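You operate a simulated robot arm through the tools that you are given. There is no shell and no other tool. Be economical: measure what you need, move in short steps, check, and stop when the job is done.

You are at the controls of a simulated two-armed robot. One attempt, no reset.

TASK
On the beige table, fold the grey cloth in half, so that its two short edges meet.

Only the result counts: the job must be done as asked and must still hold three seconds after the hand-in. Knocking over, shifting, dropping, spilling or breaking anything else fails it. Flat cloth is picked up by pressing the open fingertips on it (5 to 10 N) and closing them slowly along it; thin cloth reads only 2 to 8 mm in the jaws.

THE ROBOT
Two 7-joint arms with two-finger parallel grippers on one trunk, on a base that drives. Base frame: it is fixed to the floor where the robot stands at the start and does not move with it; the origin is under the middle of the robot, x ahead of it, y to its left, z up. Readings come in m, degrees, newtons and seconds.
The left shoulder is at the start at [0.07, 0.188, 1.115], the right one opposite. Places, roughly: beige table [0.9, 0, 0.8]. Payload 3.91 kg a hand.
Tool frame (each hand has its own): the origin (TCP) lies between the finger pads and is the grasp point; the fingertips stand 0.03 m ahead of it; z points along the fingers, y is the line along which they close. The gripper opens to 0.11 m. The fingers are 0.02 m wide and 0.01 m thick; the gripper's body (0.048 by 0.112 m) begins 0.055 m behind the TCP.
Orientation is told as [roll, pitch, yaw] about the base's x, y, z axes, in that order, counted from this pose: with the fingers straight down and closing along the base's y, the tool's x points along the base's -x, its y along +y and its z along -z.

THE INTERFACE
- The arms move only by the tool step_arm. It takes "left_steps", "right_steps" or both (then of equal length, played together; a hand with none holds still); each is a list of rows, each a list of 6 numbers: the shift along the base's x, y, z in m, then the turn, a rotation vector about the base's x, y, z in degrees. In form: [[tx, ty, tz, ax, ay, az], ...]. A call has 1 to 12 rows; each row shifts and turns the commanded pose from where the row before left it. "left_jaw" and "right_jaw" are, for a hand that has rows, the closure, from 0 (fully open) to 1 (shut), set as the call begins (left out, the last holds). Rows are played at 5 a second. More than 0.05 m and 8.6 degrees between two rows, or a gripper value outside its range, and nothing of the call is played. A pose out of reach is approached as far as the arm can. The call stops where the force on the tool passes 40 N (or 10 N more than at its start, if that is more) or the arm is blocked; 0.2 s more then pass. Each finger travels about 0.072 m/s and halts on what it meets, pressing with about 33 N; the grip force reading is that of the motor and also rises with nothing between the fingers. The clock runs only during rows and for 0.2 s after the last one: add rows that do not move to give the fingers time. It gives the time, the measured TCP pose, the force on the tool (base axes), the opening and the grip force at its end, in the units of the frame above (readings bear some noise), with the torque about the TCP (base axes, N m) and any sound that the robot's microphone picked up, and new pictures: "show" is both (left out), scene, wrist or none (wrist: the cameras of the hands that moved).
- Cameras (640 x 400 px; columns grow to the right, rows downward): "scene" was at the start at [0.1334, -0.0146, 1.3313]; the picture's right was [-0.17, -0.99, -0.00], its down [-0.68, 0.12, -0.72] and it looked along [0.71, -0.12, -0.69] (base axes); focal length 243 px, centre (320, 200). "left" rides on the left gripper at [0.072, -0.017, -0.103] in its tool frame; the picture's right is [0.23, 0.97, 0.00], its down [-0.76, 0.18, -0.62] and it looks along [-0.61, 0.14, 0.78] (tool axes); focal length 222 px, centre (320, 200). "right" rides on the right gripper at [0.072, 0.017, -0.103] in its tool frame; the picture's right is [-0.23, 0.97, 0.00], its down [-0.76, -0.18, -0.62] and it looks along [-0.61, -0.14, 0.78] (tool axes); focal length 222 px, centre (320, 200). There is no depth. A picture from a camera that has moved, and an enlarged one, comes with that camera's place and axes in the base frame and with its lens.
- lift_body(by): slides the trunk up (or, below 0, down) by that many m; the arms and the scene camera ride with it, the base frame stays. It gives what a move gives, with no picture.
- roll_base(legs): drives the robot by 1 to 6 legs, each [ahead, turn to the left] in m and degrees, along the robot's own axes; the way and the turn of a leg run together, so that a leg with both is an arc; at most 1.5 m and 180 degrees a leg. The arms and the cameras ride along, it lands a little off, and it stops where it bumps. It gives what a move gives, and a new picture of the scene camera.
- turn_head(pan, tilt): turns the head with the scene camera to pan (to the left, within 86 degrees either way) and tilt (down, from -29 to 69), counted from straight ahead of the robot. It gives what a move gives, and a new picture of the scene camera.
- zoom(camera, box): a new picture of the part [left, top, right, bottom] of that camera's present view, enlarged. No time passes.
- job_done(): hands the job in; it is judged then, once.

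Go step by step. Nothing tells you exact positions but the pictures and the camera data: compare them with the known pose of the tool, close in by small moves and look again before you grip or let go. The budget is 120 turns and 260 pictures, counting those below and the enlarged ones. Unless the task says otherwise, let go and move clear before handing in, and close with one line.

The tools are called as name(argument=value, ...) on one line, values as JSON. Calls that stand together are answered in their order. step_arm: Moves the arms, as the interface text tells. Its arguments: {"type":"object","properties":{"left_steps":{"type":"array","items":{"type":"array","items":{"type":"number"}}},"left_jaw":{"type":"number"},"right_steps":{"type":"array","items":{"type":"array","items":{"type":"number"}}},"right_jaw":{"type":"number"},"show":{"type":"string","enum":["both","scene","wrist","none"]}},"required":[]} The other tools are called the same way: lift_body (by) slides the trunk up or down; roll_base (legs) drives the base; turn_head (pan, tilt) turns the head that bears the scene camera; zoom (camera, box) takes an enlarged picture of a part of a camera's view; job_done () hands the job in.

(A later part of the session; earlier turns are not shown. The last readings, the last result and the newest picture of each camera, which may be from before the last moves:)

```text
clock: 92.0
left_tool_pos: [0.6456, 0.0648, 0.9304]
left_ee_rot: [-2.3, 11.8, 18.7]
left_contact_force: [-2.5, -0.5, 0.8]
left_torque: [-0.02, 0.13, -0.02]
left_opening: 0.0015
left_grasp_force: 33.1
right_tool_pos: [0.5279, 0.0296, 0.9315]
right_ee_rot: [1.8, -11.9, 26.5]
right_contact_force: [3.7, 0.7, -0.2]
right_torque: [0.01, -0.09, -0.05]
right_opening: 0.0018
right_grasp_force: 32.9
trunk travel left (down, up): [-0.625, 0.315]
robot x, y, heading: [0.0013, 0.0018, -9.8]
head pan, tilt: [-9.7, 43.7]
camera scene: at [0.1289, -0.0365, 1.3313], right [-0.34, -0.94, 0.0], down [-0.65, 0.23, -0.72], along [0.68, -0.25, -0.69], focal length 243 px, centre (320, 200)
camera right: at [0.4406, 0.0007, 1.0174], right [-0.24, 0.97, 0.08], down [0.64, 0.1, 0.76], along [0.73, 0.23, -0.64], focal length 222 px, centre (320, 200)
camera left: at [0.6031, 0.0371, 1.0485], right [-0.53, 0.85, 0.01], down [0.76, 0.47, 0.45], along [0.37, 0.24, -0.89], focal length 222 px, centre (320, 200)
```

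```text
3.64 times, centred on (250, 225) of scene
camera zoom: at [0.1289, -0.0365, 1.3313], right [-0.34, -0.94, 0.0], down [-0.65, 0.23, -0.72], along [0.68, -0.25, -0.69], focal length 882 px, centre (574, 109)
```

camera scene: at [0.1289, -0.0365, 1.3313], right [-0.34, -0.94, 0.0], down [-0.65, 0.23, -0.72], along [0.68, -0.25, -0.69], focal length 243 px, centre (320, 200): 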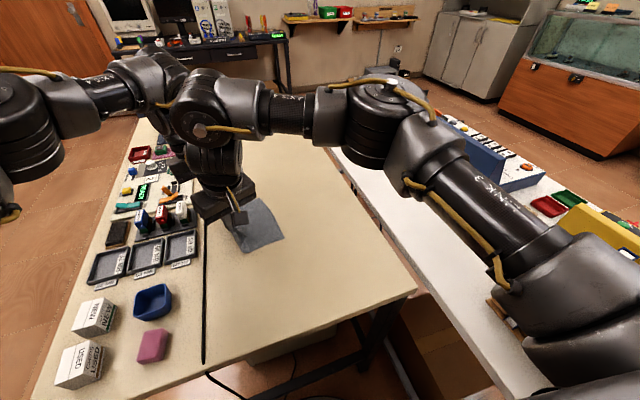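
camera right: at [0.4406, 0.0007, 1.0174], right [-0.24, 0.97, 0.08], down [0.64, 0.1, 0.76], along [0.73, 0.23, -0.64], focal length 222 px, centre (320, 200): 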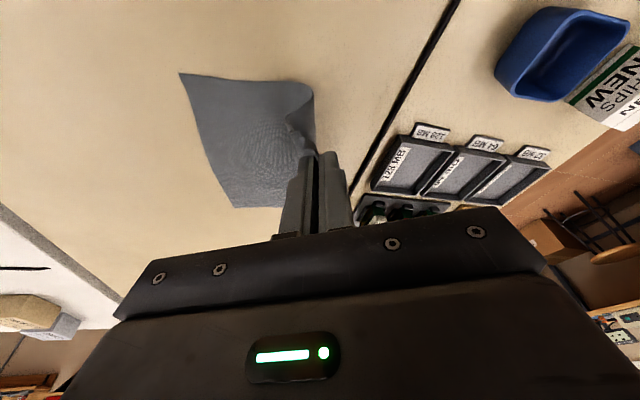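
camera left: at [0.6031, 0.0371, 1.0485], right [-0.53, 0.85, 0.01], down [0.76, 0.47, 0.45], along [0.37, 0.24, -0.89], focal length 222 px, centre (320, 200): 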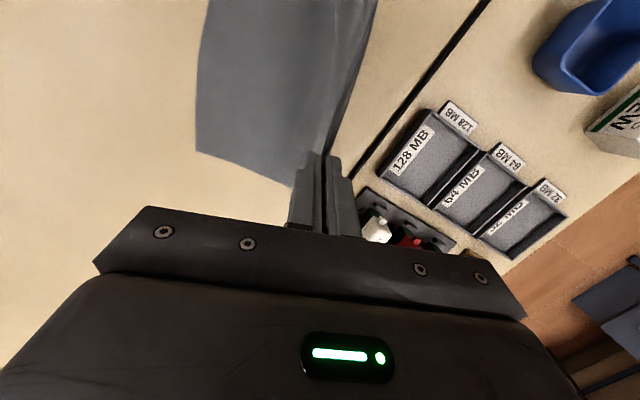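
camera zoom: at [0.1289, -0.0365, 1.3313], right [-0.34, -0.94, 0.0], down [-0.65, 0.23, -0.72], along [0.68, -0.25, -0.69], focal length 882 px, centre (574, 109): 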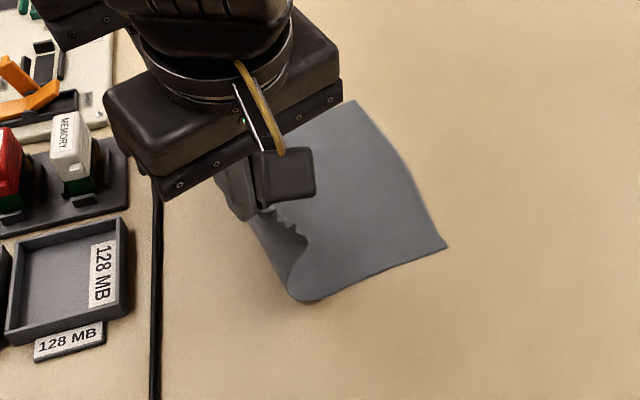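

The lower half is flat at B≈(0.726,-0.048), C≈(0.541,-0.086), with the held edge right above the midline. I'll swing it down onto that edge.

step_arm(left_steps=[[0.005, -0.014, 0, 0, 0, -2], [0.005, -0.014, -0.002, 0, 0, -2], [0.005, -0.015, -0.004, 0, 0, -2], [0.005, -0.016, -0.008, 0, 0, -2], [0.005, -0.015, -0.011, 0, 0, 0], [0.005, -0.014, -0.013, 0, 0, 0], [0.004, -0.012, -0.014, 0, 0, 0], [0.003, -0.009, -0.015, 0, 0, 0], [0.002, -0.006, -0.014, 0, 0, 0], [0.001, -0.003, -0.012, 0, 0, 0], [0, 0, 0, 0, 0, 0]], right_steps=[[0.005, -0.012, 0, 0, 0, -2], [0.005, -0.013, -0.002, 0, 0, -2], [0.005, -0.013, -0.004, 0, 0, -2], [0.005, -0.014, -0.008, 0, 0, -2], [0.005, -0.014, -0.011, 0, 0, 0], [0.005, -0.012, -0.013, 0, 0, 0], [0.004, -0.011, -0.014, 0, 0, 0], [0.003, -0.008, -0.015, 0, 0, 0], [0.002, -0.005, -0.014, 0, 0, 0], [0.001, -0.003, -0.012, 0, 0, 0], [0, 0, 0, 0, 0, 0]], show="both")

zoom(camera="scene", box=[190, 170, 330, 280])

```text
clock: 94.3
left_tool_pos: [0.6574, -0.0462, 0.8367]
left_ee_rot: [-2.4, 11.6, 10.7]
left_contact_force: [0.8, -0.5, 1.5]
left_torque: [-0.01, -0.01, -0.04]
left_opening: 0.0016
left_grasp_force: 32.8
left hand out of reach, approached as far as the arm can: row 6, 7, 8, 9, 10
right_tool_pos: [0.5701, -0.0763, 0.8388]
right_ee_rot: [1.9, -12.0, 18.4]
right_contact_force: [0.2, 0.0, 0.3]
right_torque: [0.02, -0.02, 0.0]
right_opening: 0.0018
right_grasp_force: 33.1
trunk travel left (down, up): [-0.625, 0.315]
robot x, y, heading: [-0.0011, -0.0029, -10.0]
head pan, tilt: [-9.7, 43.7]
camera scene: at [0.1287, -0.0369, 1.3314], right [-0.34, -0.94, 0.0], down [-0.65, 0.23, -0.72], along [0.68, -0.24, -0.69], focal length 243 px, centre (320, 200)
camera right: at [0.478, -0.0923, 0.9251], right [-0.1, 0.99, 0.08], down [0.65, 0.01, 0.76], along [0.76, 0.13, -0.64], focal length 222 px, centre (320, 200)
camera left: at [0.6133, -0.0681, 0.955], right [-0.41, 0.91, 0.01], down [0.82, 0.36, 0.45], along [0.41, 0.19, -0.89], focal length 222 px, centre (320, 200)
```

scene: 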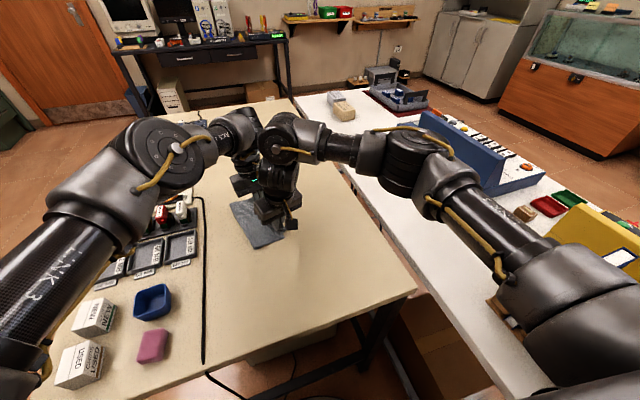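
right: 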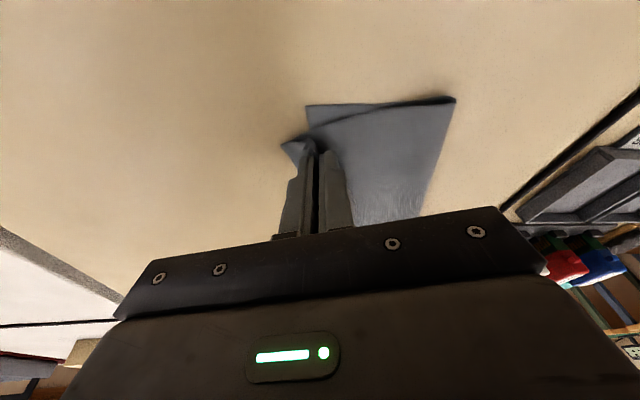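
left: 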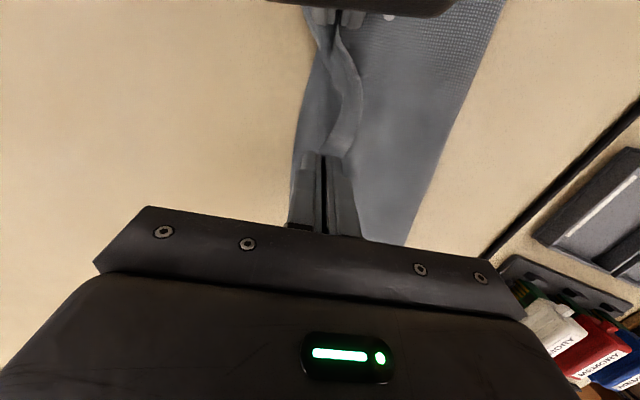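

```text
3.64 times, centred on (260, 225) of scene
camera zoom: at [0.1287, -0.0369, 1.3314], right [-0.34, -0.94, 0.0], down [-0.65, 0.23, -0.72], along [0.68, -0.24, -0.69], focal length 882 px, centre (538, 109)
```

zoom: 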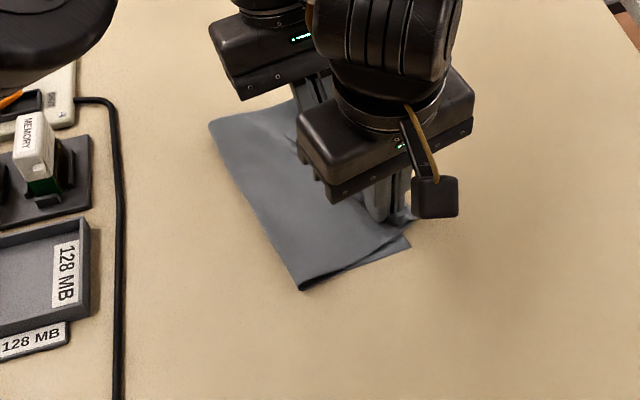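

The held corner D has landed about 2.5 cm along from C, so the whole edge needs to go toward the robot. I'll correct both hands and check.

step_arm(left_steps=[[0, 0, 0.006, 0, 0, 4], [0.004, -0.003, 0.0, 0, 0, 4], [0.004, -0.003, 0, 0, 0, 0], [0, 0, -0.003, 0, 0, 0], [0, 0, -0.003, 0, 0, 0], [0, 0, 0, 0, 0, 0]], right_steps=[[0, 0, 0.006, 0, 0, 0], [-0.011, 0.005, 0.0, 0, 0, 0], [-0.011, 0.005, 0, 0, 0, 0], [0, 0, -0.003, 0, 0, 0], [0, 0, -0.003, 0, 0, 0], [0, 0, 0, 0, 0, 0]], show="none")

zoom(camera="right", box=[230, 60, 470, 240])

zoom(camera="left", box=[230, 0, 530, 240])

```text
clock: 95.8
left_tool_pos: [0.6632, -0.0507, 0.8364]
left_ee_rot: [-2.4, 11.6, 18.7]
left_contact_force: [-2.4, -0.7, 1.1]
left_torque: [0.01, 0.07, -0.02]
left_opening: 0.0016
left_grasp_force: 32.6
right_tool_pos: [0.5473, -0.0662, 0.8396]
right_ee_rot: [1.8, -12.0, 18.5]
right_contact_force: [2.6, 0.1, 0.0]
right_torque: [0.01, -0.04, -0.03]
right_opening: 0.0017
right_grasp_force: 33.2
trunk travel left (down, up): [-0.625, 0.315]
robot x, y, heading: [-0.0001, -0.0016, -10.0]
head pan, tilt: [-9.7, 43.7]
```

```text
2.22 times, centred on (350, 150) of right
camera zoom: at [0.4551, -0.0822, 0.9247], right [-0.1, 0.99, 0.08], down [0.65, 0.01, 0.76], along [0.76, 0.13, -0.64], focal length 494 px, centre (253, 311)
```

zoom: 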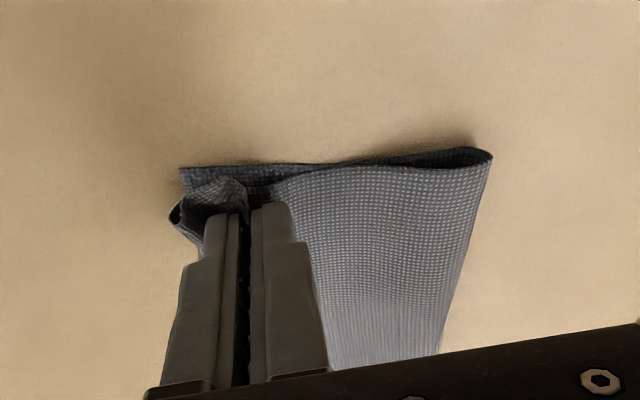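

```text
1.67 times, centred on (380, 120) of left
camera zoom: at [0.6221, -0.0791, 0.955], right [-0.53, 0.85, 0.01], down [0.76, 0.47, 0.45], along [0.38, 0.24, -0.89], focal length 370 px, centre (220, 333)
```

zoom: 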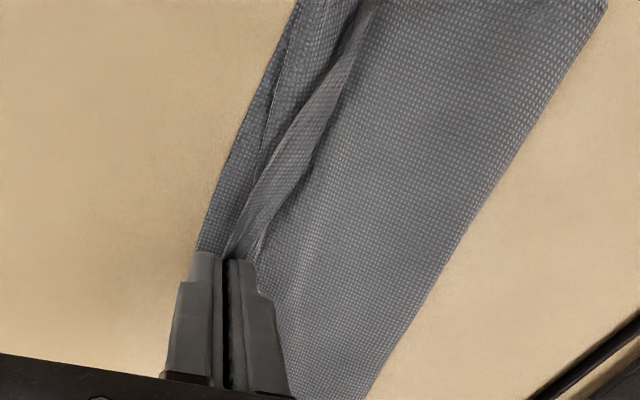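

The edge is close now, but a narrow lip still rolls inward at the grip. I'll lift slightly and lean both hands over the far edge so the lip rolls outward, then set it down.

step_arm(left_steps=[[0, 0, 0.012, 0, 0, 0], [0.0005, -0.003, 0, 7.8, 1.6, 0], [0.0005, -0.003, 0, 7.8, 1.6, 0], [0.0005, -0.003, -0.001, 7.8, 1.6, 0], [0.0005, -0.003, -0.001, 7.8, 1.6, 0], [0, 0, 0, 0, 0, 0]], right_steps=[[0, 0, 0.012, 0, 0, 0], [0.0005, -0.003, 0, 7.8, 1.6, 0], [0.0005, -0.003, 0, 7.8, 1.6, 0], [0.0005, -0.003, -0.001, 7.8, 1.6, 0], [0.0005, -0.003, -0.001, 7.8, 1.6, 0], [0, 0, 0, 0, 0, 0]], show="both")

```text
clock: 96.9
left_tool_pos: [0.6035, -0.0291, 0.8477]
left_ee_rot: [15.9, 7.3, 23.2]
left_contact_force: [3.2, 0.7, 4.7]
left_torque: [-0.31, 0.51, 0.2]
left_opening: 0.0015
left_grasp_force: 32.3
left hand out of reach, approached as far as the arm can: row 2, 3, 4, 5
right_tool_pos: [0.5426, -0.0812, 0.8435]
right_ee_rot: [31.2, -13.2, 13.0]
right_contact_force: [-2.9, 0.5, -4.8]
right_torque: [0.01, -0.33, -0.05]
right_opening: 0.002
right_grasp_force: 33.0
trunk travel left (down, up): [-0.625, 0.315]
robot x, y, heading: [-0.0032, 0.0014, -10.3]
head pan, tilt: [-9.7, 43.7]
stopped in row 5 (left hand): the force on the tool passed its limit (the readings are from after the stop); the commanded pose is now the measured one
camera scene: at [0.1287, -0.0397, 1.3313], right [-0.34, -0.94, 0.0], down [-0.65, 0.24, -0.72], along [0.68, -0.24, -0.69], focal length 243 px, centre (320, 200)
camera right: at [0.4615, -0.1403, 0.9216], right [-0.08, 0.84, 0.54], down [0.73, -0.32, 0.6], along [0.68, 0.45, -0.59], focal length 222 px, centre (320, 200)
camera left: at [0.5665, -0.0943, 0.9529], right [-0.54, 0.79, 0.29], down [0.77, 0.33, 0.55], along [0.33, 0.52, -0.78], focal length 222 px, centre (320, 200)
```

scene: 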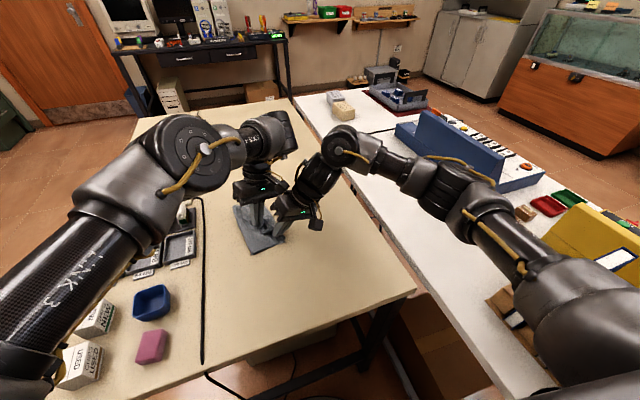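
right: 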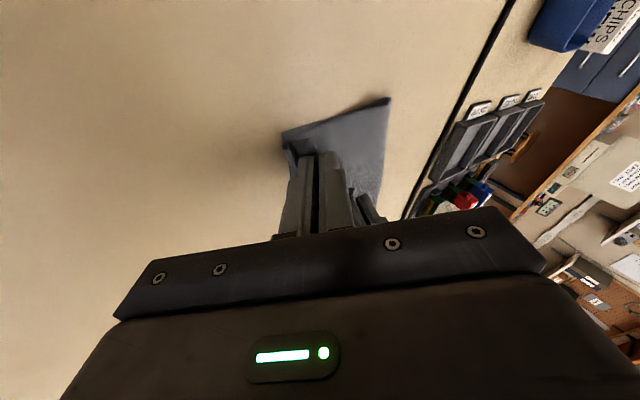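
left: 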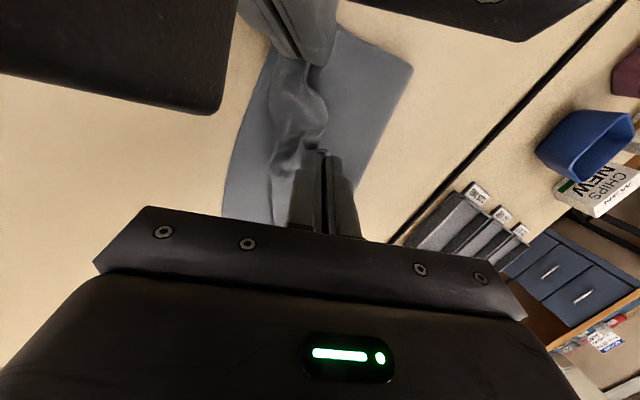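

The left arm can't lean that way. I'll bring it back upright to its place and keep the lean only on the right.

step_arm(left_steps=[[0.012, -0.004, 0, -6, 0, 0], [0.015, -0.006, 0, -6, 0, 0], [0.015, -0.006, 0, -6, 0, 0], [0.014, -0.005, 0, 0, 0, 0], [0.003, -0.002, 0, 0, 0, 0], [0, 0, 0, 0, 0, 0]], show="wrist")

```text
clock: 98.3
left_tool_pos: [0.6556, -0.0473, 0.8476]
left_ee_rot: [-1.2, 13.9, 19.9]
left_contact_force: [-1.1, 0.4, 0.2]
left_torque: [0.03, 0.03, 0.0]
left_opening: 0.0013
left_grasp_force: 33.0
left hand out of reach, approached as far as the arm can: row 5
right_tool_pos: [0.5436, -0.0804, 0.8441]
right_ee_rot: [31.0, -13.1, 13.0]
right_contact_force: [1.1, 0.4, 0.8]
right_torque: [-0.04, -0.05, -0.02]
right_opening: 0.0017
right_grasp_force: 33.3
trunk travel left (down, up): [-0.625, 0.315]
robot x, y, heading: [0.0003, -0.0041, -10.0]
head pan, tilt: [-9.7, 43.7]
camera left: at [0.6194, -0.0769, 0.9673], right [-0.54, 0.84, 0.04], down [0.77, 0.48, 0.42], along [0.33, 0.25, -0.91], focal length 222 px, centre (320, 200)
```

left: 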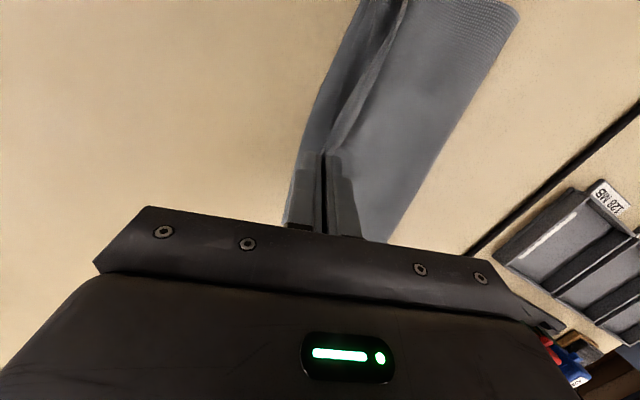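

step_arm(left_steps=[[0, 0, -0.006, 0, 0, 0], [0, 0, -0.004, 0, 0, 0], [0, 0, 0, 0, 0, 0]], right_steps=[[0, 0, -0.006, 0, 0, 0], [0, 0, -0.004, 0, 0, 0], [0, 0, 0, 0, 0, 0]], show="none")

step_arm(left_steps=[[0, 0, 0.0, 0, 0, 0], [0, 0, 0, 0, 0, 0], [0, 0, 0.03, 0, 0, 0], [0, 0, 0.03, 0, 0, 0], [0, 0.03, 0.03, 0, 0, 0], [0, 0.04, 0.01, 0, 0, 0]], right_steps=[[0, 0, 0.0, 0, 0, 0], [0, 0, 0, 0, 0, 0], [0.003, -0.014, 0.02, 0, 0, 0], [0.005, -0.02, 0.03, 0, 0, 0], [-0.01, -0.04, 0.02, 0, 0, 0], [-0.02, -0.04, 0.0, 0, 0, 0]], left_jaw=0.87, right_jaw=0.87, show="wrist")

zoom(camera="scene", box=[215, 185, 315, 265])

```text
clock: 99.1
left_tool_pos: [0.6564, -0.0472, 0.8376]
left_ee_rot: [-1.2, 13.9, 19.8]
left_contact_force: [-1.1, 0.1, 1.1]
left_torque: [0.04, 0.06, -0.02]
left_opening: 0.0015
left_grasp_force: 33.5
right_tool_pos: [0.5433, -0.0799, 0.8346]
right_ee_rot: [31.0, -13.1, 13.1]
right_contact_force: [0.8, -0.6, 3.1]
right_torque: [-0.05, 0.0, 0.01]
right_opening: 0.0016
right_grasp_force: 32.4
trunk travel left (down, up): [-0.625, 0.315]
robot x, y, heading: [-0.0035, 0.005, -9.9]
head pan, tilt: [-9.7, 43.7]
```

```text
clock: 100.5
left_tool_pos: [0.655, 0.0237, 0.9383]
left_ee_rot: [-1.1, 14.0, 19.9]
left_contact_force: [-1.0, 0.8, 0.7]
left_torque: [-0.03, 0.01, 0.01]
left_opening: 0.0143
left_grasp_force: 0.1
right_tool_pos: [0.5195, -0.191, 0.9044]
right_ee_rot: [31.1, -13.1, 13.0]
right_contact_force: [-0.1, -0.3, -0.1]
right_torque: [-0.04, 0.0, 0.02]
right_opening: 0.0142
right_grasp_force: 0.1
trunk travel left (down, up): [-0.625, 0.315]
robot x, y, heading: [-0.0012, 0.0021, -9.9]
head pan, tilt: [-9.7, 43.7]
camera right: at [0.4399, -0.25, 0.982], right [-0.08, 0.84, 0.54], down [0.73, -0.32, 0.6], along [0.68, 0.45, -0.59], focal length 222 px, centre (320, 200)
camera left: at [0.6191, -0.0063, 1.0589], right [-0.54, 0.84, 0.04], down [0.77, 0.48, 0.42], along [0.33, 0.26, -0.91], focal length 222 px, centre (320, 200)
```

right: 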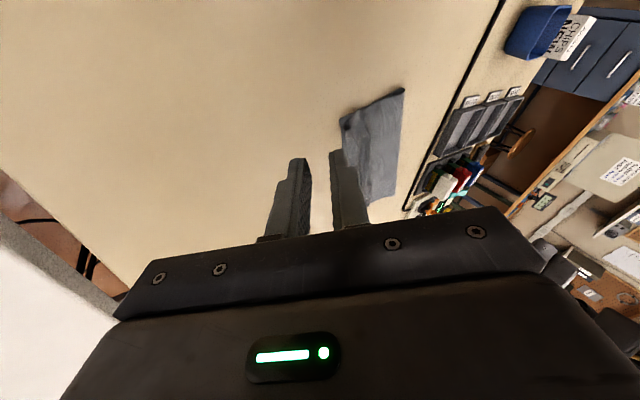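
left: 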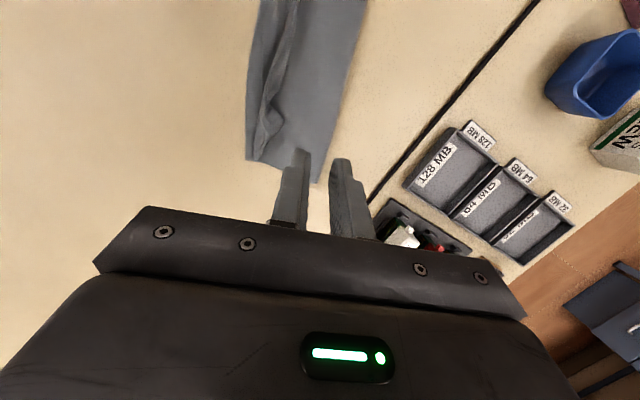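

```text
5.00 times, centred on (265, 225) of scene
camera zoom: at [0.1285, -0.0369, 1.3314], right [-0.34, -0.94, 0.0], down [-0.65, 0.23, -0.72], along [0.68, -0.24, -0.69], focal length 1213 px, centre (595, 75)
```

zoom: 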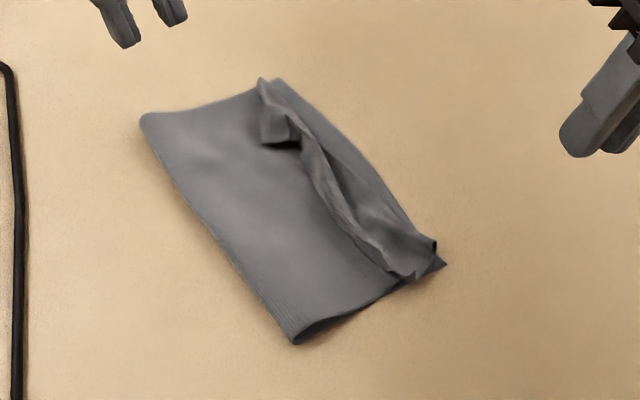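

The fold is close, but the crease is about 3 cm too near the far edge, and a lip of about 4 cm is rolled back on top. Plan: pin the exposed lower strip with the right fingertips and push the top layer outward with the left to move the crease. After that I'll pin the top and roll the lip outward.

step_arm(left_steps=[[-0.01, -0.005, -0.02, 0, 0, 0], [-0.015, -0.008, -0.03, 0, 0, 0], [-0.0135, -0.007, -0.03, 0, 0, 0], [0, 0, -0.014, 0, 0, 0], [0, 0, 0, 0, 0, 0], [0, 0, 0, 0, 0, 0]], right_steps=[[0.03, 0, 0, 0, 0, 0], [0.03, 0.02, 0, 0, 0, 0], [0.03, 0.03, -0.01, 0, 0, 0], [0.0225, 0.03, -0.02, 0, 0, 0], [0, 0.029, -0.025, 0, 0, 0], [0, 0, -0.01, 0, 0, 0]], left_jaw=1, right_jaw=1, show="wrist")

zoom(camera="scene", box=[215, 185, 315, 265])

```text
clock: 101.9
left_tool_pos: [0.6182, 0.0033, 0.8447]
left_ee_rot: [-1.0, 14.0, 20.0]
left_contact_force: [-0.4, -0.8, -0.3]
left_torque: [0.01, 0.0, 0.01]
left_opening: 0.0
left_grasp_force: 33.5
right_tool_pos: [0.6339, -0.0831, 0.8382]
right_ee_rot: [31.2, -13.1, 13.0]
right_contact_force: [-0.7, 0.2, -0.6]
right_torque: [0.02, 0.0, 0.01]
right_opening: 0.0
right_grasp_force: 33.0
trunk travel left (down, up): [-0.625, 0.315]
robot x, y, heading: [0.0008, 0.0036, -10.3]
head pan, tilt: [-9.7, 43.7]
camera right: at [0.5527, -0.1432, 0.9158], right [-0.08, 0.84, 0.54], down [0.73, -0.32, 0.6], along [0.68, 0.45, -0.59], focal length 222 px, centre (320, 200)
camera left: at [0.5825, -0.0269, 0.964], right [-0.54, 0.84, 0.04], down [0.77, 0.48, 0.42], along [0.33, 0.26, -0.91], focal length 222 px, centre (320, 200)
```

right: 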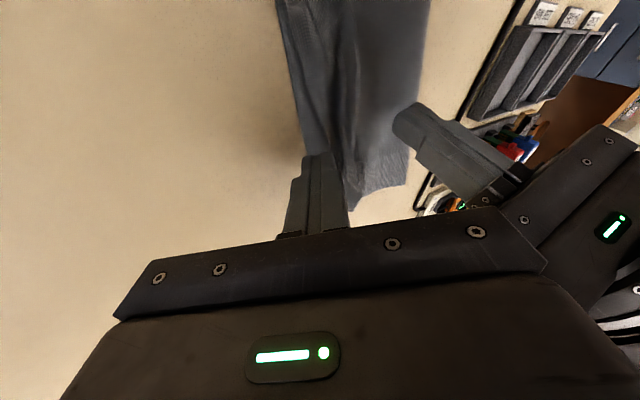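
left: 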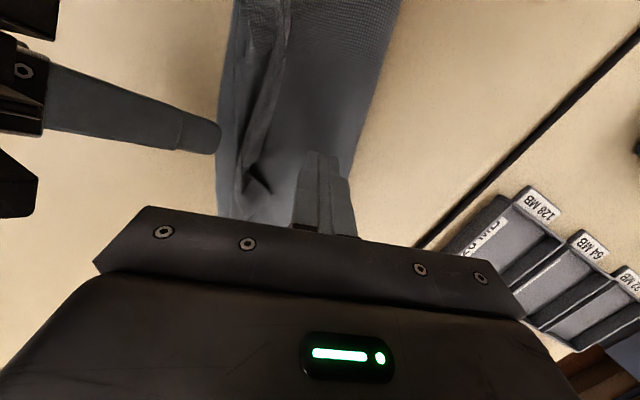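

```text
5.00 times, centred on (265, 225) of scene
camera zoom: at [0.1293, -0.0377, 1.3313], right [-0.34, -0.94, 0.0], down [-0.65, 0.23, -0.72], along [0.68, -0.24, -0.69], focal length 1213 px, centre (595, 75)
```

zoom: 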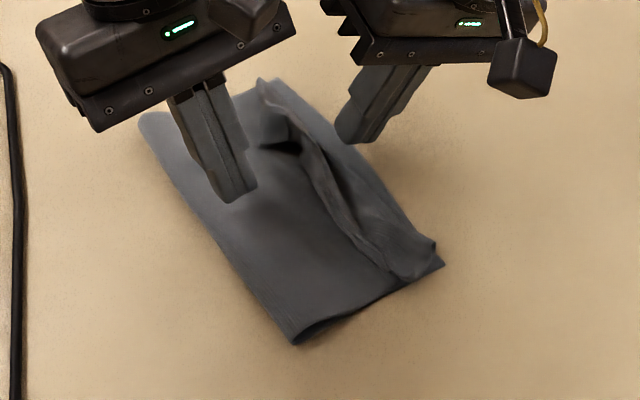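

Both fingertips are positioned. I'll press the pin down first, then lower the left to touch.

step_arm(left_steps=[[0, 0, -0.005, 0, 0, 0], [0, 0, -0.003, 0, 0, 0], [0, 0, -0.002, 0, 0, 0], [0, 0, 0, 0, 0, 0]], right_steps=[[-0.002, 0.006, -0.006, 0, 0, 0], [0, 0, -0.004, 0, 0, 0], [0, 0, -0.002, 0, 0, 0], [0, 0, 0, 0, 0, 0]], show="none")

```text
clock: 102.9
left_tool_pos: [0.6158, 0.0019, 0.8362]
left_ee_rot: [-1.0, 13.9, 19.9]
left_contact_force: [0.2, 0.8, -0.4]
left_torque: [-0.04, -0.02, -0.02]
left_opening: 0.0001
left_grasp_force: 33.2
right_tool_pos: [0.6309, -0.0778, 0.8322]
right_ee_rot: [31.2, -13.5, 13.1]
right_contact_force: [5.9, -1.7, 26.6]
right_torque: [0.16, -0.06, -0.03]
right_opening: 0.0
right_grasp_force: 33.0
trunk travel left (down, up): [-0.625, 0.315]
robot x, y, heading: [0.0004, -0.0014, -10.3]
head pan, tilt: [-9.7, 43.7]
```

step_arm(left_steps=[[0, 0, -0.0015, 0, 0, 0], [0, 0, -0.0015, 0, 0, 0], [0, 0, 0, 0, 0, 0]], show="none")

```text
clock: 103.7
left_tool_pos: [0.6162, 0.0039, 0.8333]
left_ee_rot: [-1.2, 13.8, 20.0]
left_contact_force: [-0.9, -1.1, 4.7]
left_torque: [0.02, -0.01, 0.01]
left_opening: 0.0
left_grasp_force: 32.9
right_tool_pos: [0.6319, -0.0777, 0.8313]
right_ee_rot: [31.1, -13.5, 13.0]
right_contact_force: [10.8, -0.4, 31.2]
right_torque: [0.23, -0.2, -0.05]
right_opening: 0.0
right_grasp_force: 33.1
trunk travel left (down, up): [-0.625, 0.315]
robot x, y, heading: [-0.0027, 0.0019, -9.8]
head pan, tilt: [-9.7, 43.7]
```

step_arm(left_steps=[[0, 0, 0, 0, 0, 0], [-0.002, 0.006, 0, 0, 0, 0], [-0.002, 0.007, 0, 0, 0, 0], [-0.0025, 0.007, 0, 0, 0, 0], [-0.0025, 0.007, 0, 0, 0, 0], [0, 0, 0, 0, 0, 0]], right_steps=[[0, 0, 0.0012, 0, 0, 0], [0, 0, 0, 0, 0, 0], [0, 0, 0, 0, 0, 0], [0, 0, 0, 0, 0, 0], [0, 0, 0, 0, 0, 0], [0, 0, 0, 0, 0, 0]], show="none")

zoom(camera="scene", box=[215, 185, 315, 265])

```text
clock: 105.1
left_tool_pos: [0.6065, 0.0299, 0.8315]
left_ee_rot: [-1.3, 13.8, 19.9]
left_contact_force: [2.5, -8.8, 23.3]
left_torque: [-0.16, -0.09, -0.02]
left_opening: 0.0
left_grasp_force: 33.1
right_tool_pos: [0.6291, -0.0776, 0.8317]
right_ee_rot: [31.1, -13.4, 13.1]
right_contact_force: [7.7, 6.4, 21.4]
right_torque: [0.34, -0.22, -0.08]
right_opening: 0.0002
right_grasp_force: 33.1
trunk travel left (down, up): [-0.625, 0.315]
robot x, y, heading: [0.002, -0.0, -10.1]
head pan, tilt: [-9.7, 43.7]
```

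```text
5.00 times, centred on (265, 225) of scene
camera zoom: at [0.1247, -0.0374, 1.3319], right [-0.34, -0.94, 0.0], down [-0.65, 0.23, -0.73], along [0.68, -0.24, -0.69], focal length 1213 px, centre (595, 75)
```

zoom: 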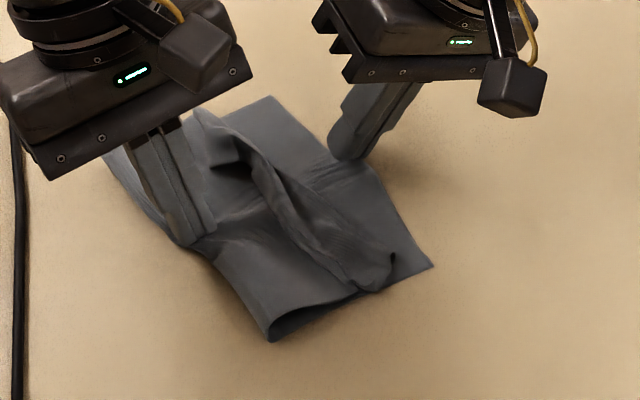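

It works: the top slid outward while the bottom stayed. I'll repeat near the near end, pinning close to corner C.

step_arm(left_steps=[[0, 0, 0.02, 0, 0, 0], [-0.018, -0.017, 0.0, 0, 0, 0], [-0.019, -0.018, 0, 0, 0, 0], [-0.019, -0.017, 0, 0, 0, 0], [0, 0, 0, 0, 0, 0], [0, 0, -0.01, 0, 0, 0]], right_steps=[[0, -0.005, 0.015, 0, 0, 0], [-0.025, -0.004, 0, 0, 0, 0], [-0.026, -0.004, 0, 0, 0, 0], [-0.027, -0.004, 0, 0, 0, 0], [0, 0, -0.008, 0, 0, 0], [0, 0, 0, 0, 0, 0]], show="none")

zoom(camera="scene", box=[215, 185, 315, 265])

```text
clock: 106.5
left_tool_pos: [0.5958, -0.0167, 0.8451]
left_ee_rot: [-1.0, 14.0, 20.0]
left_contact_force: [-1.0, -0.3, -0.5]
left_torque: [0.0, 0.02, -0.01]
left_opening: 0.0
left_grasp_force: 32.7
left hand out of reach, approached as far as the arm can: row 2, 3, 4
right_tool_pos: [0.5521, -0.0947, 0.8332]
right_ee_rot: [31.1, -13.2, 13.0]
right_contact_force: [-0.6, 0.3, -0.5]
right_torque: [0.01, 0.0, 0.01]
right_opening: 0.0
right_grasp_force: 32.9
trunk travel left (down, up): [-0.625, 0.315]
robot x, y, heading: [-0.0007, 0.0009, -10.0]
head pan, tilt: [-9.7, 43.7]
```

```text
5.00 times, centred on (265, 225) of scene
camera zoom: at [0.1292, -0.0378, 1.3313], right [-0.34, -0.94, 0.0], down [-0.65, 0.23, -0.72], along [0.68, -0.24, -0.69], focal length 1213 px, centre (595, 75)
```

zoom: 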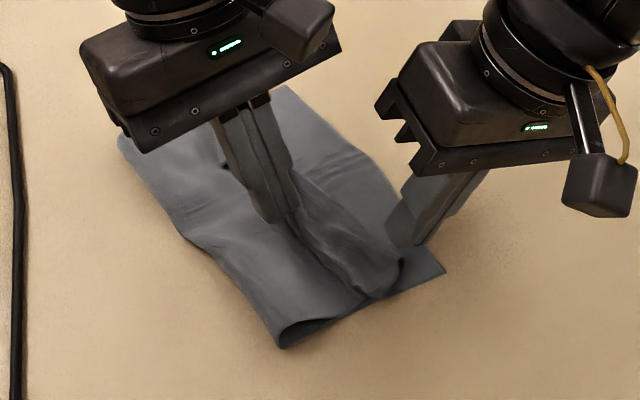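

step_arm(left_steps=[[0, 0.01, 0.005, 0, 0, -8], [-0.01, 0, 0.0, 0, 0, -8], [-0.012, 0, 0, 0, 0, -6], [-0.012, 0, 0, 0, 0, 0], [0, 0, -0.004, 0, 0, 0]], show="none")

zoom(camera="scene", box=[215, 185, 315, 265])

```text
clock: 107.7
left_tool_pos: [0.5609, -0.0066, 0.8461]
left_ee_rot: [-1.0, 14.0, -2.1]
left_contact_force: [-0.6, 0.5, -0.2]
left_torque: [0.03, 0.0, 0.05]
left_opening: 0.0
left_grasp_force: 33.4
right_tool_pos: [0.5532, -0.0951, 0.8346]
right_ee_rot: [31.1, -13.2, 13.1]
right_contact_force: [0.8, -0.5, -0.4]
right_torque: [-0.01, 0.03, 0.01]
right_opening: 0.0
right_grasp_force: 33.2
trunk travel left (down, up): [-0.625, 0.315]
robot x, y, heading: [0.0009, 0.001, -9.8]
head pan, tilt: [-9.7, 43.7]
```

```text
5.00 times, centred on (265, 225) of scene
camera zoom: at [0.1294, -0.0375, 1.3313], right [-0.34, -0.94, 0.0], down [-0.65, 0.23, -0.72], along [0.68, -0.24, -0.69], focal length 1213 px, centre (595, 75)
```

zoom: 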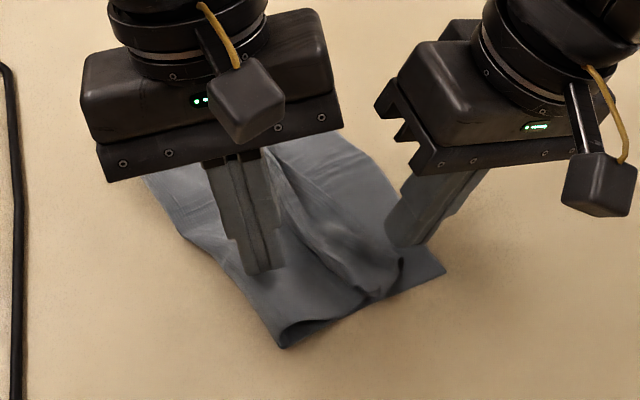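

Good spot. I'll press the pin and then the left fingertip.

step_arm(left_steps=[[0.003, -0.008, -0.006, 0, 0, 0], [0, 0, -0.003, 0, 0, 0], [0, 0, -0.002, 0, 0, 0], [0, 0, 0, 0, 0, 0]], right_steps=[[0, 0, -0.002, 0, 0, 0], [0, 0, -0.0015, 0, 0, 0], [0, 0, -0.0005, 0, 0, 0], [0, 0, 0, 0, 0, 0]], show="none")

```text
clock: 108.7
left_tool_pos: [0.5631, -0.0152, 0.8361]
left_ee_rot: [-1.1, 13.9, -2.1]
left_contact_force: [-0.5, -0.2, 0.1]
left_torque: [0.02, -0.04, 0.0]
left_opening: 0.0002
left_grasp_force: 33.4
right_tool_pos: [0.5527, -0.0956, 0.8313]
right_ee_rot: [31.1, -13.3, 13.0]
right_contact_force: [0.9, -1.1, 6.2]
right_torque: [0.04, -0.01, -0.01]
right_opening: 0.0
right_grasp_force: 32.9
trunk travel left (down, up): [-0.625, 0.315]
robot x, y, heading: [-0.0012, -0.0044, -10.0]
head pan, tilt: [-9.7, 43.7]
```

step_arm(left_steps=[[0, 0, -0.0015, 0, 0, 0], [0, 0, -0.0015, 0, 0, 0], [0, 0, -0.0005, 0, 0, 0], [-0.002, 0.006, 0, 0, 0, 0], [-0.002, 0.007, 0, 0, 0, 0], [-0.002, 0.007, 0, 0, 0, 0], [-0.002, 0.006, 0, 0, 0, 0], [0, 0, 0, 0, 0, 0]], right_steps=[[0, 0, -0.001, 0, 0, 0], [0, 0, -0.0005, 0, 0, 0], [0, 0, 0, 0, 0, 0], [0, 0, 0, 0, 0, 0], [0, 0, 0, 0, 0, 0], [0, 0, 0, 0, 0, 0], [0, 0, 0, 0, 0, 0], [0, 0, 0, 0, 0, 0]], show="none")

zoom(camera="scene", box=[215, 185, 315, 265])

```text
clock: 110.5
left_tool_pos: [0.556, 0.0116, 0.8336]
left_ee_rot: [-1.1, 13.9, -2.1]
left_contact_force: [0.1, -0.5, 2.4]
left_torque: [-0.05, -0.02, -0.01]
left_opening: 0.0002
left_grasp_force: 32.7
right_tool_pos: [0.5528, -0.0944, 0.8326]
right_ee_rot: [31.1, -13.3, 13.0]
right_contact_force: [2.7, -0.9, 17.7]
right_torque: [0.11, -0.07, -0.02]
right_opening: 0.0002
right_grasp_force: 33.3
trunk travel left (down, up): [-0.625, 0.315]
robot x, y, heading: [-0.0, -0.0008, -10.1]
head pan, tilt: [-9.7, 43.7]
```

```text
5.00 times, centred on (265, 225) of scene
camera zoom: at [0.1273, -0.0371, 1.3316], right [-0.34, -0.94, 0.0], down [-0.65, 0.23, -0.72], along [0.68, -0.24, -0.69], focal length 1213 px, centre (595, 75)
```

zoom: 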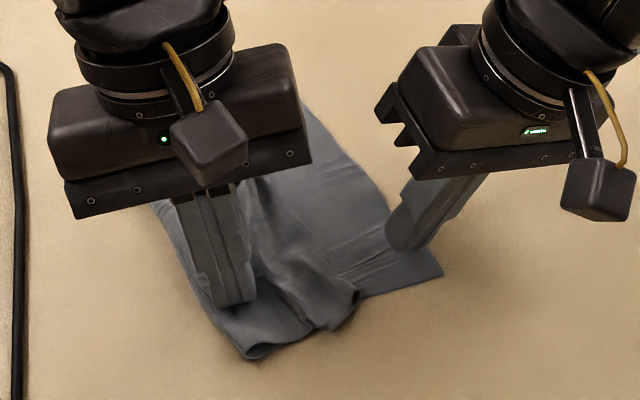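

The crease at the near end is now about 0.11 m from the edge. I'll lift clear and review.

step_arm(left_steps=[[0, 0, 0.03, 0, 0, 0], [0, 0.03, 0.03, 0, 0, 0], [0, 0.03, 0.03, 0, 0, 0], [0.02, 0.03, 0.02, 0, 0, 0]], right_steps=[[0.003, -0.005, 0.015, 0, 0, 0], [0, -0.03, 0.02, 0, 0, 0], [0, -0.04, 0.02, 0, 0, 0], [0, -0.02, 0.0, 0, 0, 0]], show="none")

zoom(camera="scene", box=[215, 185, 315, 265])

zoom(camera="left", box=[0, 0, 640, 400])

```text
clock: 111.5
left_tool_pos: [0.5771, 0.1052, 0.942]
left_ee_rot: [-1.1, 14.0, -2.1]
left_contact_force: [-0.3, -0.8, 0.2]
left_torque: [0.0, 0.02, 0.01]
left_opening: 0.0
left_grasp_force: 33.2
right_tool_pos: [0.5555, -0.1918, 0.8854]
right_ee_rot: [31.1, -13.2, 13.1]
right_contact_force: [0.1, 0.0, -0.2]
right_torque: [0.02, 0.0, 0.02]
right_opening: 0.0
right_grasp_force: 33.3
trunk travel left (down, up): [-0.625, 0.315]
robot x, y, heading: [0.0001, 0.0017, -10.1]
head pan, tilt: [-9.7, 43.7]
```

```text
5.00 times, centred on (265, 225) of scene
camera zoom: at [0.1292, -0.0369, 1.3312], right [-0.34, -0.94, 0.0], down [-0.65, 0.23, -0.72], along [0.68, -0.24, -0.69], focal length 1213 px, centre (595, 75)
```

zoom: 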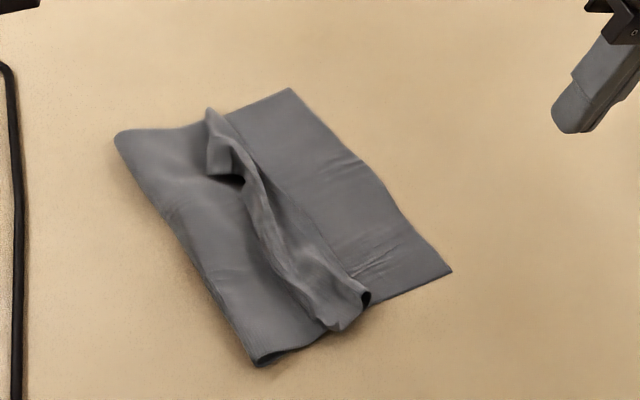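

```text
1.00 times, centred on (320, 200) of left (not enlarged: the box is as wide or as high as the picture)
camera zoom: at [0.533, 0.0912, 1.0615], right [-0.19, 0.98, 0.04], down [0.9, 0.16, 0.42], along [0.4, 0.11, -0.91], focal length 222 px, centre (320, 200)
```

zoom: 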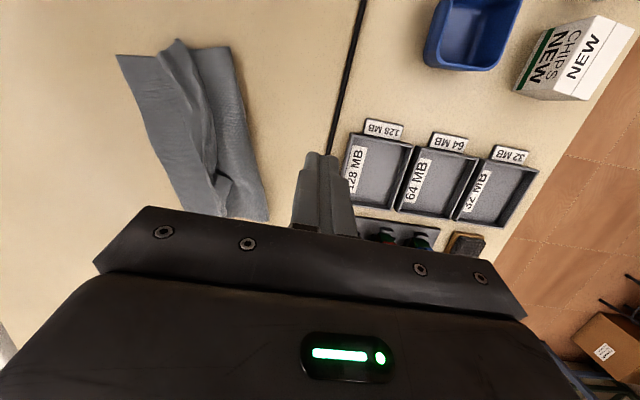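

The crease is now well placed, about 0.105–0.11 m from the lower edge. Next I'll pin the top near the crease with the left hand and rake the rolled lip outward with the right fingertips.

step_arm(left_steps=[[0.015, -0.02, -0.01, 0, 0, 0], [0.015, -0.02, -0.02, 0, 0, 0], [0.015, -0.02, -0.03, 0, 0, 0], [0.0075, -0.0165, -0.025, 0, 0, 0], [0, 0, -0.013, 0, 0, 0], [0, 0, 0, 0, 0, 0]], right_steps=[[0.008, 0.04, 0.015, 0, 0, 0], [0.008, 0.04, 0, 0, 0, 0], [0.008, 0.045, 0, 0, 0, 0], [0.009, 0.045, 0, 0, 0, 0], [0, 0.006, -0.035, 0, 0, 0], [0, 0, -0.02, 0, 0, 0]], show="none")

zoom(camera="scene", box=[215, 185, 315, 265])

zoom(camera="right", box=[200, 0, 520, 240])

```text
clock: 112.9
left_tool_pos: [0.6298, 0.03, 0.8401]
left_ee_rot: [-0.6, 13.8, -1.5]
left_contact_force: [0.5, 1.2, 0.7]
left_torque: [-0.08, 0.04, 0.03]
left_opening: 0.0
left_grasp_force: 32.3
right_tool_pos: [0.5901, -0.013, 0.8566]
right_ee_rot: [31.2, -13.2, 13.4]
right_contact_force: [-1.2, -0.6, 0.0]
right_torque: [0.04, -0.03, -0.03]
right_opening: 0.0
right_grasp_force: 32.4
trunk travel left (down, up): [-0.625, 0.315]
robot x, y, heading: [-0.0007, -0.0005, -10.0]
head pan, tilt: [-9.7, 43.7]
stopped in row 6 (left hand): the force on the tool passed its limit (the readings are from after the stop); the commanded pose is now the measured one
```

```text
5.00 times, centred on (265, 225) of scene
camera zoom: at [0.129, -0.0368, 1.3314], right [-0.34, -0.94, 0.0], down [-0.65, 0.23, -0.72], along [0.68, -0.25, -0.69], focal length 1213 px, centre (595, 75)
```

zoom: 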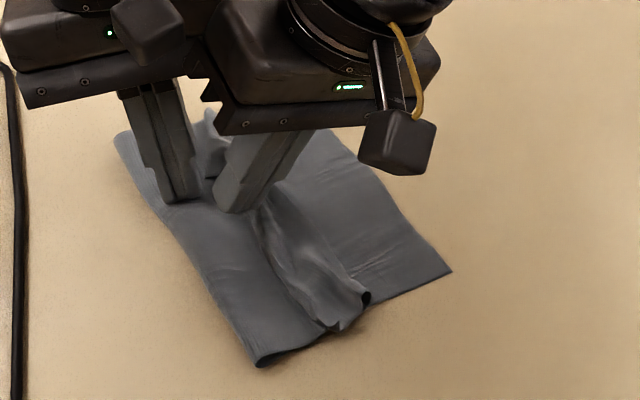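

```text
1.67 times, centred on (360, 120) of right
camera zoom: at [0.5084, -0.072, 0.9331], right [-0.09, 0.83, 0.54], down [0.73, -0.31, 0.61], along [0.68, 0.45, -0.58], focal length 370 px, centre (253, 333)
```

zoom: 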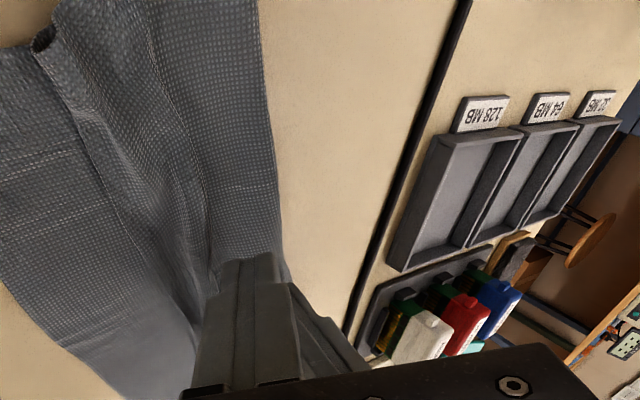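

The gripper bodies touched, so I'll back the left hand off and try raking with the right hand alone at light pressure.

step_arm(left_steps=[[0.01, 0.02, 0.02, 0, 0, 0], [0.01, 0.03, 0.03, 0, 0, 0], [0, 0.03, 0.03, 0, 0, 0], [0, 0, 0, 0, 0, 0], [0, 0, 0, 0, 0, 0]], right_steps=[[0, 0, 0, 0, 0, 0], [0, 0, -0.01, 0, 0, 0], [0, 0, -0.008, 0, 0, 0], [0, 0, -0.004, 0, 0, 0], [0, 0, 0, 0, 0, 0]], show="none")

zoom(camera="scene", box=[215, 185, 315, 265])

```text
clock: 114.1
left_tool_pos: [0.6512, 0.1093, 0.9219]
left_ee_rot: [-0.6, 13.8, -1.5]
left_contact_force: [-0.7, 0.9, 0.1]
left_torque: [-0.03, -0.02, 0.01]
left_opening: 0.0002
left_grasp_force: 32.8
right_tool_pos: [0.5892, -0.0136, 0.8342]
right_ee_rot: [31.2, -13.4, 13.5]
right_contact_force: [-0.5, -0.1, 0.9]
right_torque: [-0.04, -0.01, 0.02]
right_opening: 0.0001
right_grasp_force: 32.8
trunk travel left (down, up): [-0.625, 0.315]
robot x, y, heading: [0.0014, -0.0005, -10.1]
head pan, tilt: [-9.7, 43.7]
```

```text
5.00 times, centred on (265, 225) of scene
camera zoom: at [0.1287, -0.0366, 1.3314], right [-0.34, -0.94, 0.0], down [-0.65, 0.23, -0.72], along [0.68, -0.25, -0.69], focal length 1213 px, centre (595, 75)
```

zoom: 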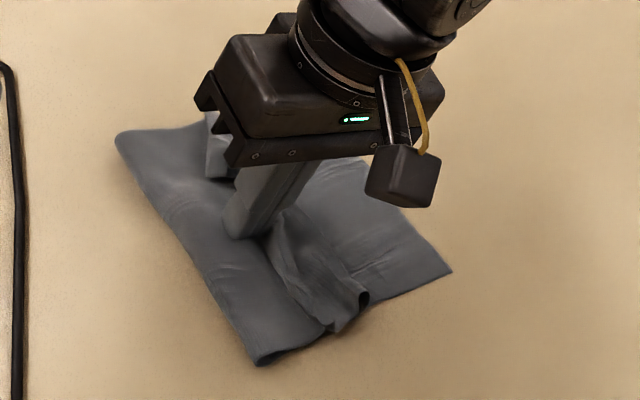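

The tip is just behind the rolled band, so I'll rake it outward.

step_arm(right_steps=[[0, 0, -0.0012, 0, 0, 0], [0.003, -0.008, 0, 0, 0, 0], [0.003, -0.009, 0, 0, 0, 0], [0.003, -0.009, 0, 0, 0, 0], [0.003, -0.009, 0, 0, 0, 0], [0.003, -0.009, 0, 0, 0, 0], [0.003, -0.009, 0, 0, 0, 0], [0, 0, 0, 0, 0, 0]], show="none")

zoom(camera="scene", box=[215, 185, 315, 265])

```text
clock: 115.9
left_tool_pos: [0.6505, 0.1073, 0.9218]
left_ee_rot: [-0.6, 13.7, -1.5]
left_contact_force: [0.1, 0.3, 0.6]
left_torque: [0.01, 0.0, -0.03]
left_opening: 0.0001
left_grasp_force: 33.0
right_tool_pos: [0.6083, -0.065, 0.8329]
right_ee_rot: [31.3, -13.4, 13.4]
right_contact_force: [-0.1, 1.2, 4.0]
right_torque: [0.05, 0.02, 0.04]
right_opening: 0.0
right_grasp_force: 32.4
trunk travel left (down, up): [-0.625, 0.315]
robot x, y, heading: [-0.0007, 0.0018, -10.2]
head pan, tilt: [-9.7, 43.7]
```

```text
5.00 times, centred on (265, 225) of scene
camera zoom: at [0.1284, -0.0368, 1.3314], right [-0.34, -0.94, 0.0], down [-0.65, 0.23, -0.72], along [0.68, -0.24, -0.69], focal length 1213 px, centre (595, 75)
```

zoom: 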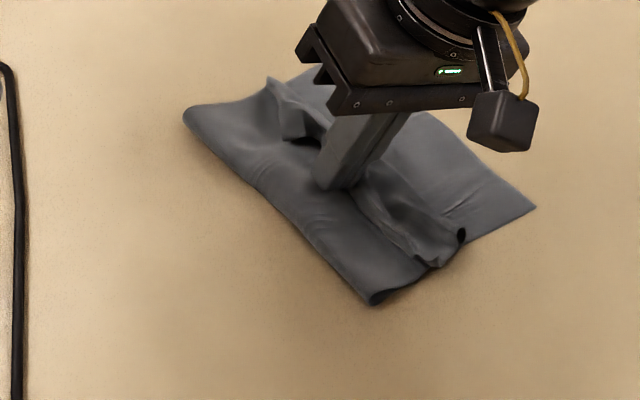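

Without a pin the whole cloth slides, harmlessly. I'll lean the left hand the other way so the two grippers clear each other, and pin the top near the crease directly behind the rake.

step_arm(left_steps=[[0, 0, 0.0, -7.5, -2.5, 0], [0, 0, 0.0, -7.5, -2.5, 0], [-0.01, -0.03, 0.0, -7.5, -2.5, 0], [-0.01, -0.03, 0, -7.5, -2.5, 0], [-0.01, -0.03, -0.02, 0, 0, 0], [-0.01, -0.025, -0.025, 0, 0, 0], [0, -0.0115, -0.025, 0, 0, 0], [0, 0, 0, 0, 0, 0]], right_steps=[[0, 0, 0.012, 0, 0, 0], [0.003, -0.009, 0, 0, 0, 0], [0, 0, 0, 0, 0, 0], [0, 0, 0, 0, 0, 0], [0, 0, 0, 0, 0, 0], [0, 0, 0, 0, 0, 0], [0, 0, 0, 0, 0, 0], [0, 0, 0, 0, 0, 0]], show="scene")

zoom(camera="scene", box=[215, 175, 345, 275])

```text
clock: 117.7
left_tool_pos: [0.6102, -0.0171, 0.8516]
left_ee_rot: [-30.2, 1.6, -5.5]
left_contact_force: [0.1, -0.5, 0.7]
left_torque: [0.01, 0.02, 0.0]
left_opening: 0.0
left_grasp_force: 33.0
right_tool_pos: [0.611, -0.0755, 0.8441]
right_ee_rot: [31.2, -13.4, 13.4]
right_contact_force: [-0.8, -0.4, -1.1]
right_torque: [0.01, -0.01, -0.02]
right_opening: 0.0
right_grasp_force: 33.3
trunk travel left (down, up): [-0.625, 0.315]
robot x, y, heading: [0.002, -0.0033, -9.9]
head pan, tilt: [-9.7, 43.7]
camera scene: at [0.1286, -0.037, 1.3314], right [-0.34, -0.94, 0.0], down [-0.65, 0.23, -0.72], along [0.68, -0.24, -0.69], focal length 243 px, centre (320, 200)
```

scene: 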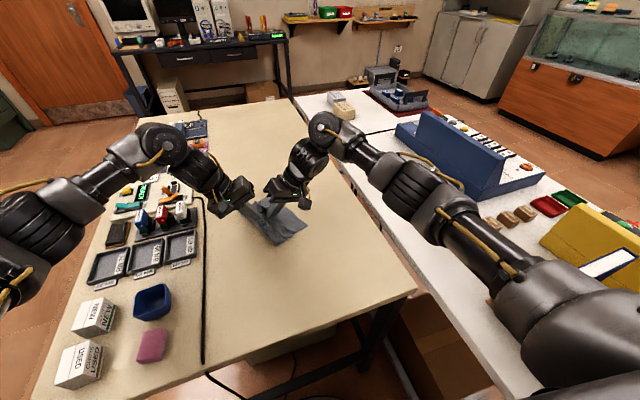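

```text
4.00 times, centred on (280, 225) of scene
camera zoom: at [0.1286, -0.037, 1.3314], right [-0.34, -0.94, 0.0], down [-0.65, 0.23, -0.72], along [0.68, -0.24, -0.69], focal length 970 px, centre (480, 100)
```

zoom: 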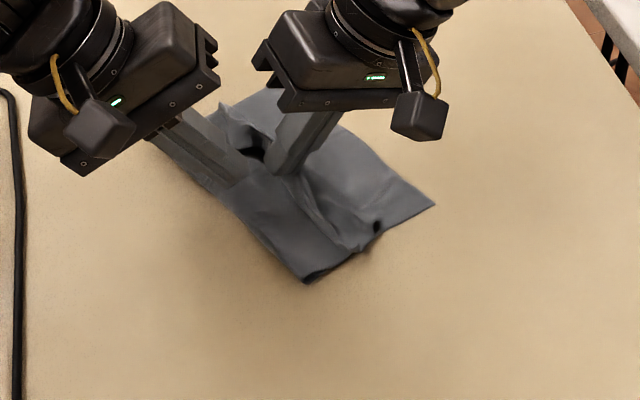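

The V arrangement clears nicely. I'll press the pin and lower the rake.

step_arm(left_steps=[[0, 0, -0.008, 0, 0, 0], [0, 0, -0.006, 0, 0, 0], [0, 0, -0.003, 0, 0, 0], [0, 0, 0, 0, 0, 0]], right_steps=[[0, 0, -0.006, 0, 0, 0], [0, 0, -0.004, 0, 0, 0], [0, 0, 0, 0, 0, 0], [0, 0, 0, 0, 0, 0]], show="none")

```text
clock: 118.7
left_tool_pos: [0.6102, -0.016, 0.8331]
left_ee_rot: [-30.1, 1.7, -5.5]
left_contact_force: [0.5, -0.4, 0.8]
left_torque: [-0.03, -0.02, -0.01]
left_opening: 0.0002
left_grasp_force: 32.7
right_tool_pos: [0.609, -0.0748, 0.8344]
right_ee_rot: [31.2, -13.3, 13.2]
right_contact_force: [0.4, 0.1, 0.1]
right_torque: [-0.02, 0.02, -0.02]
right_opening: 0.0
right_grasp_force: 33.3
trunk travel left (down, up): [-0.625, 0.315]
robot x, y, heading: [0.0033, -0.0024, -10.1]
head pan, tilt: [-9.7, 43.7]
```

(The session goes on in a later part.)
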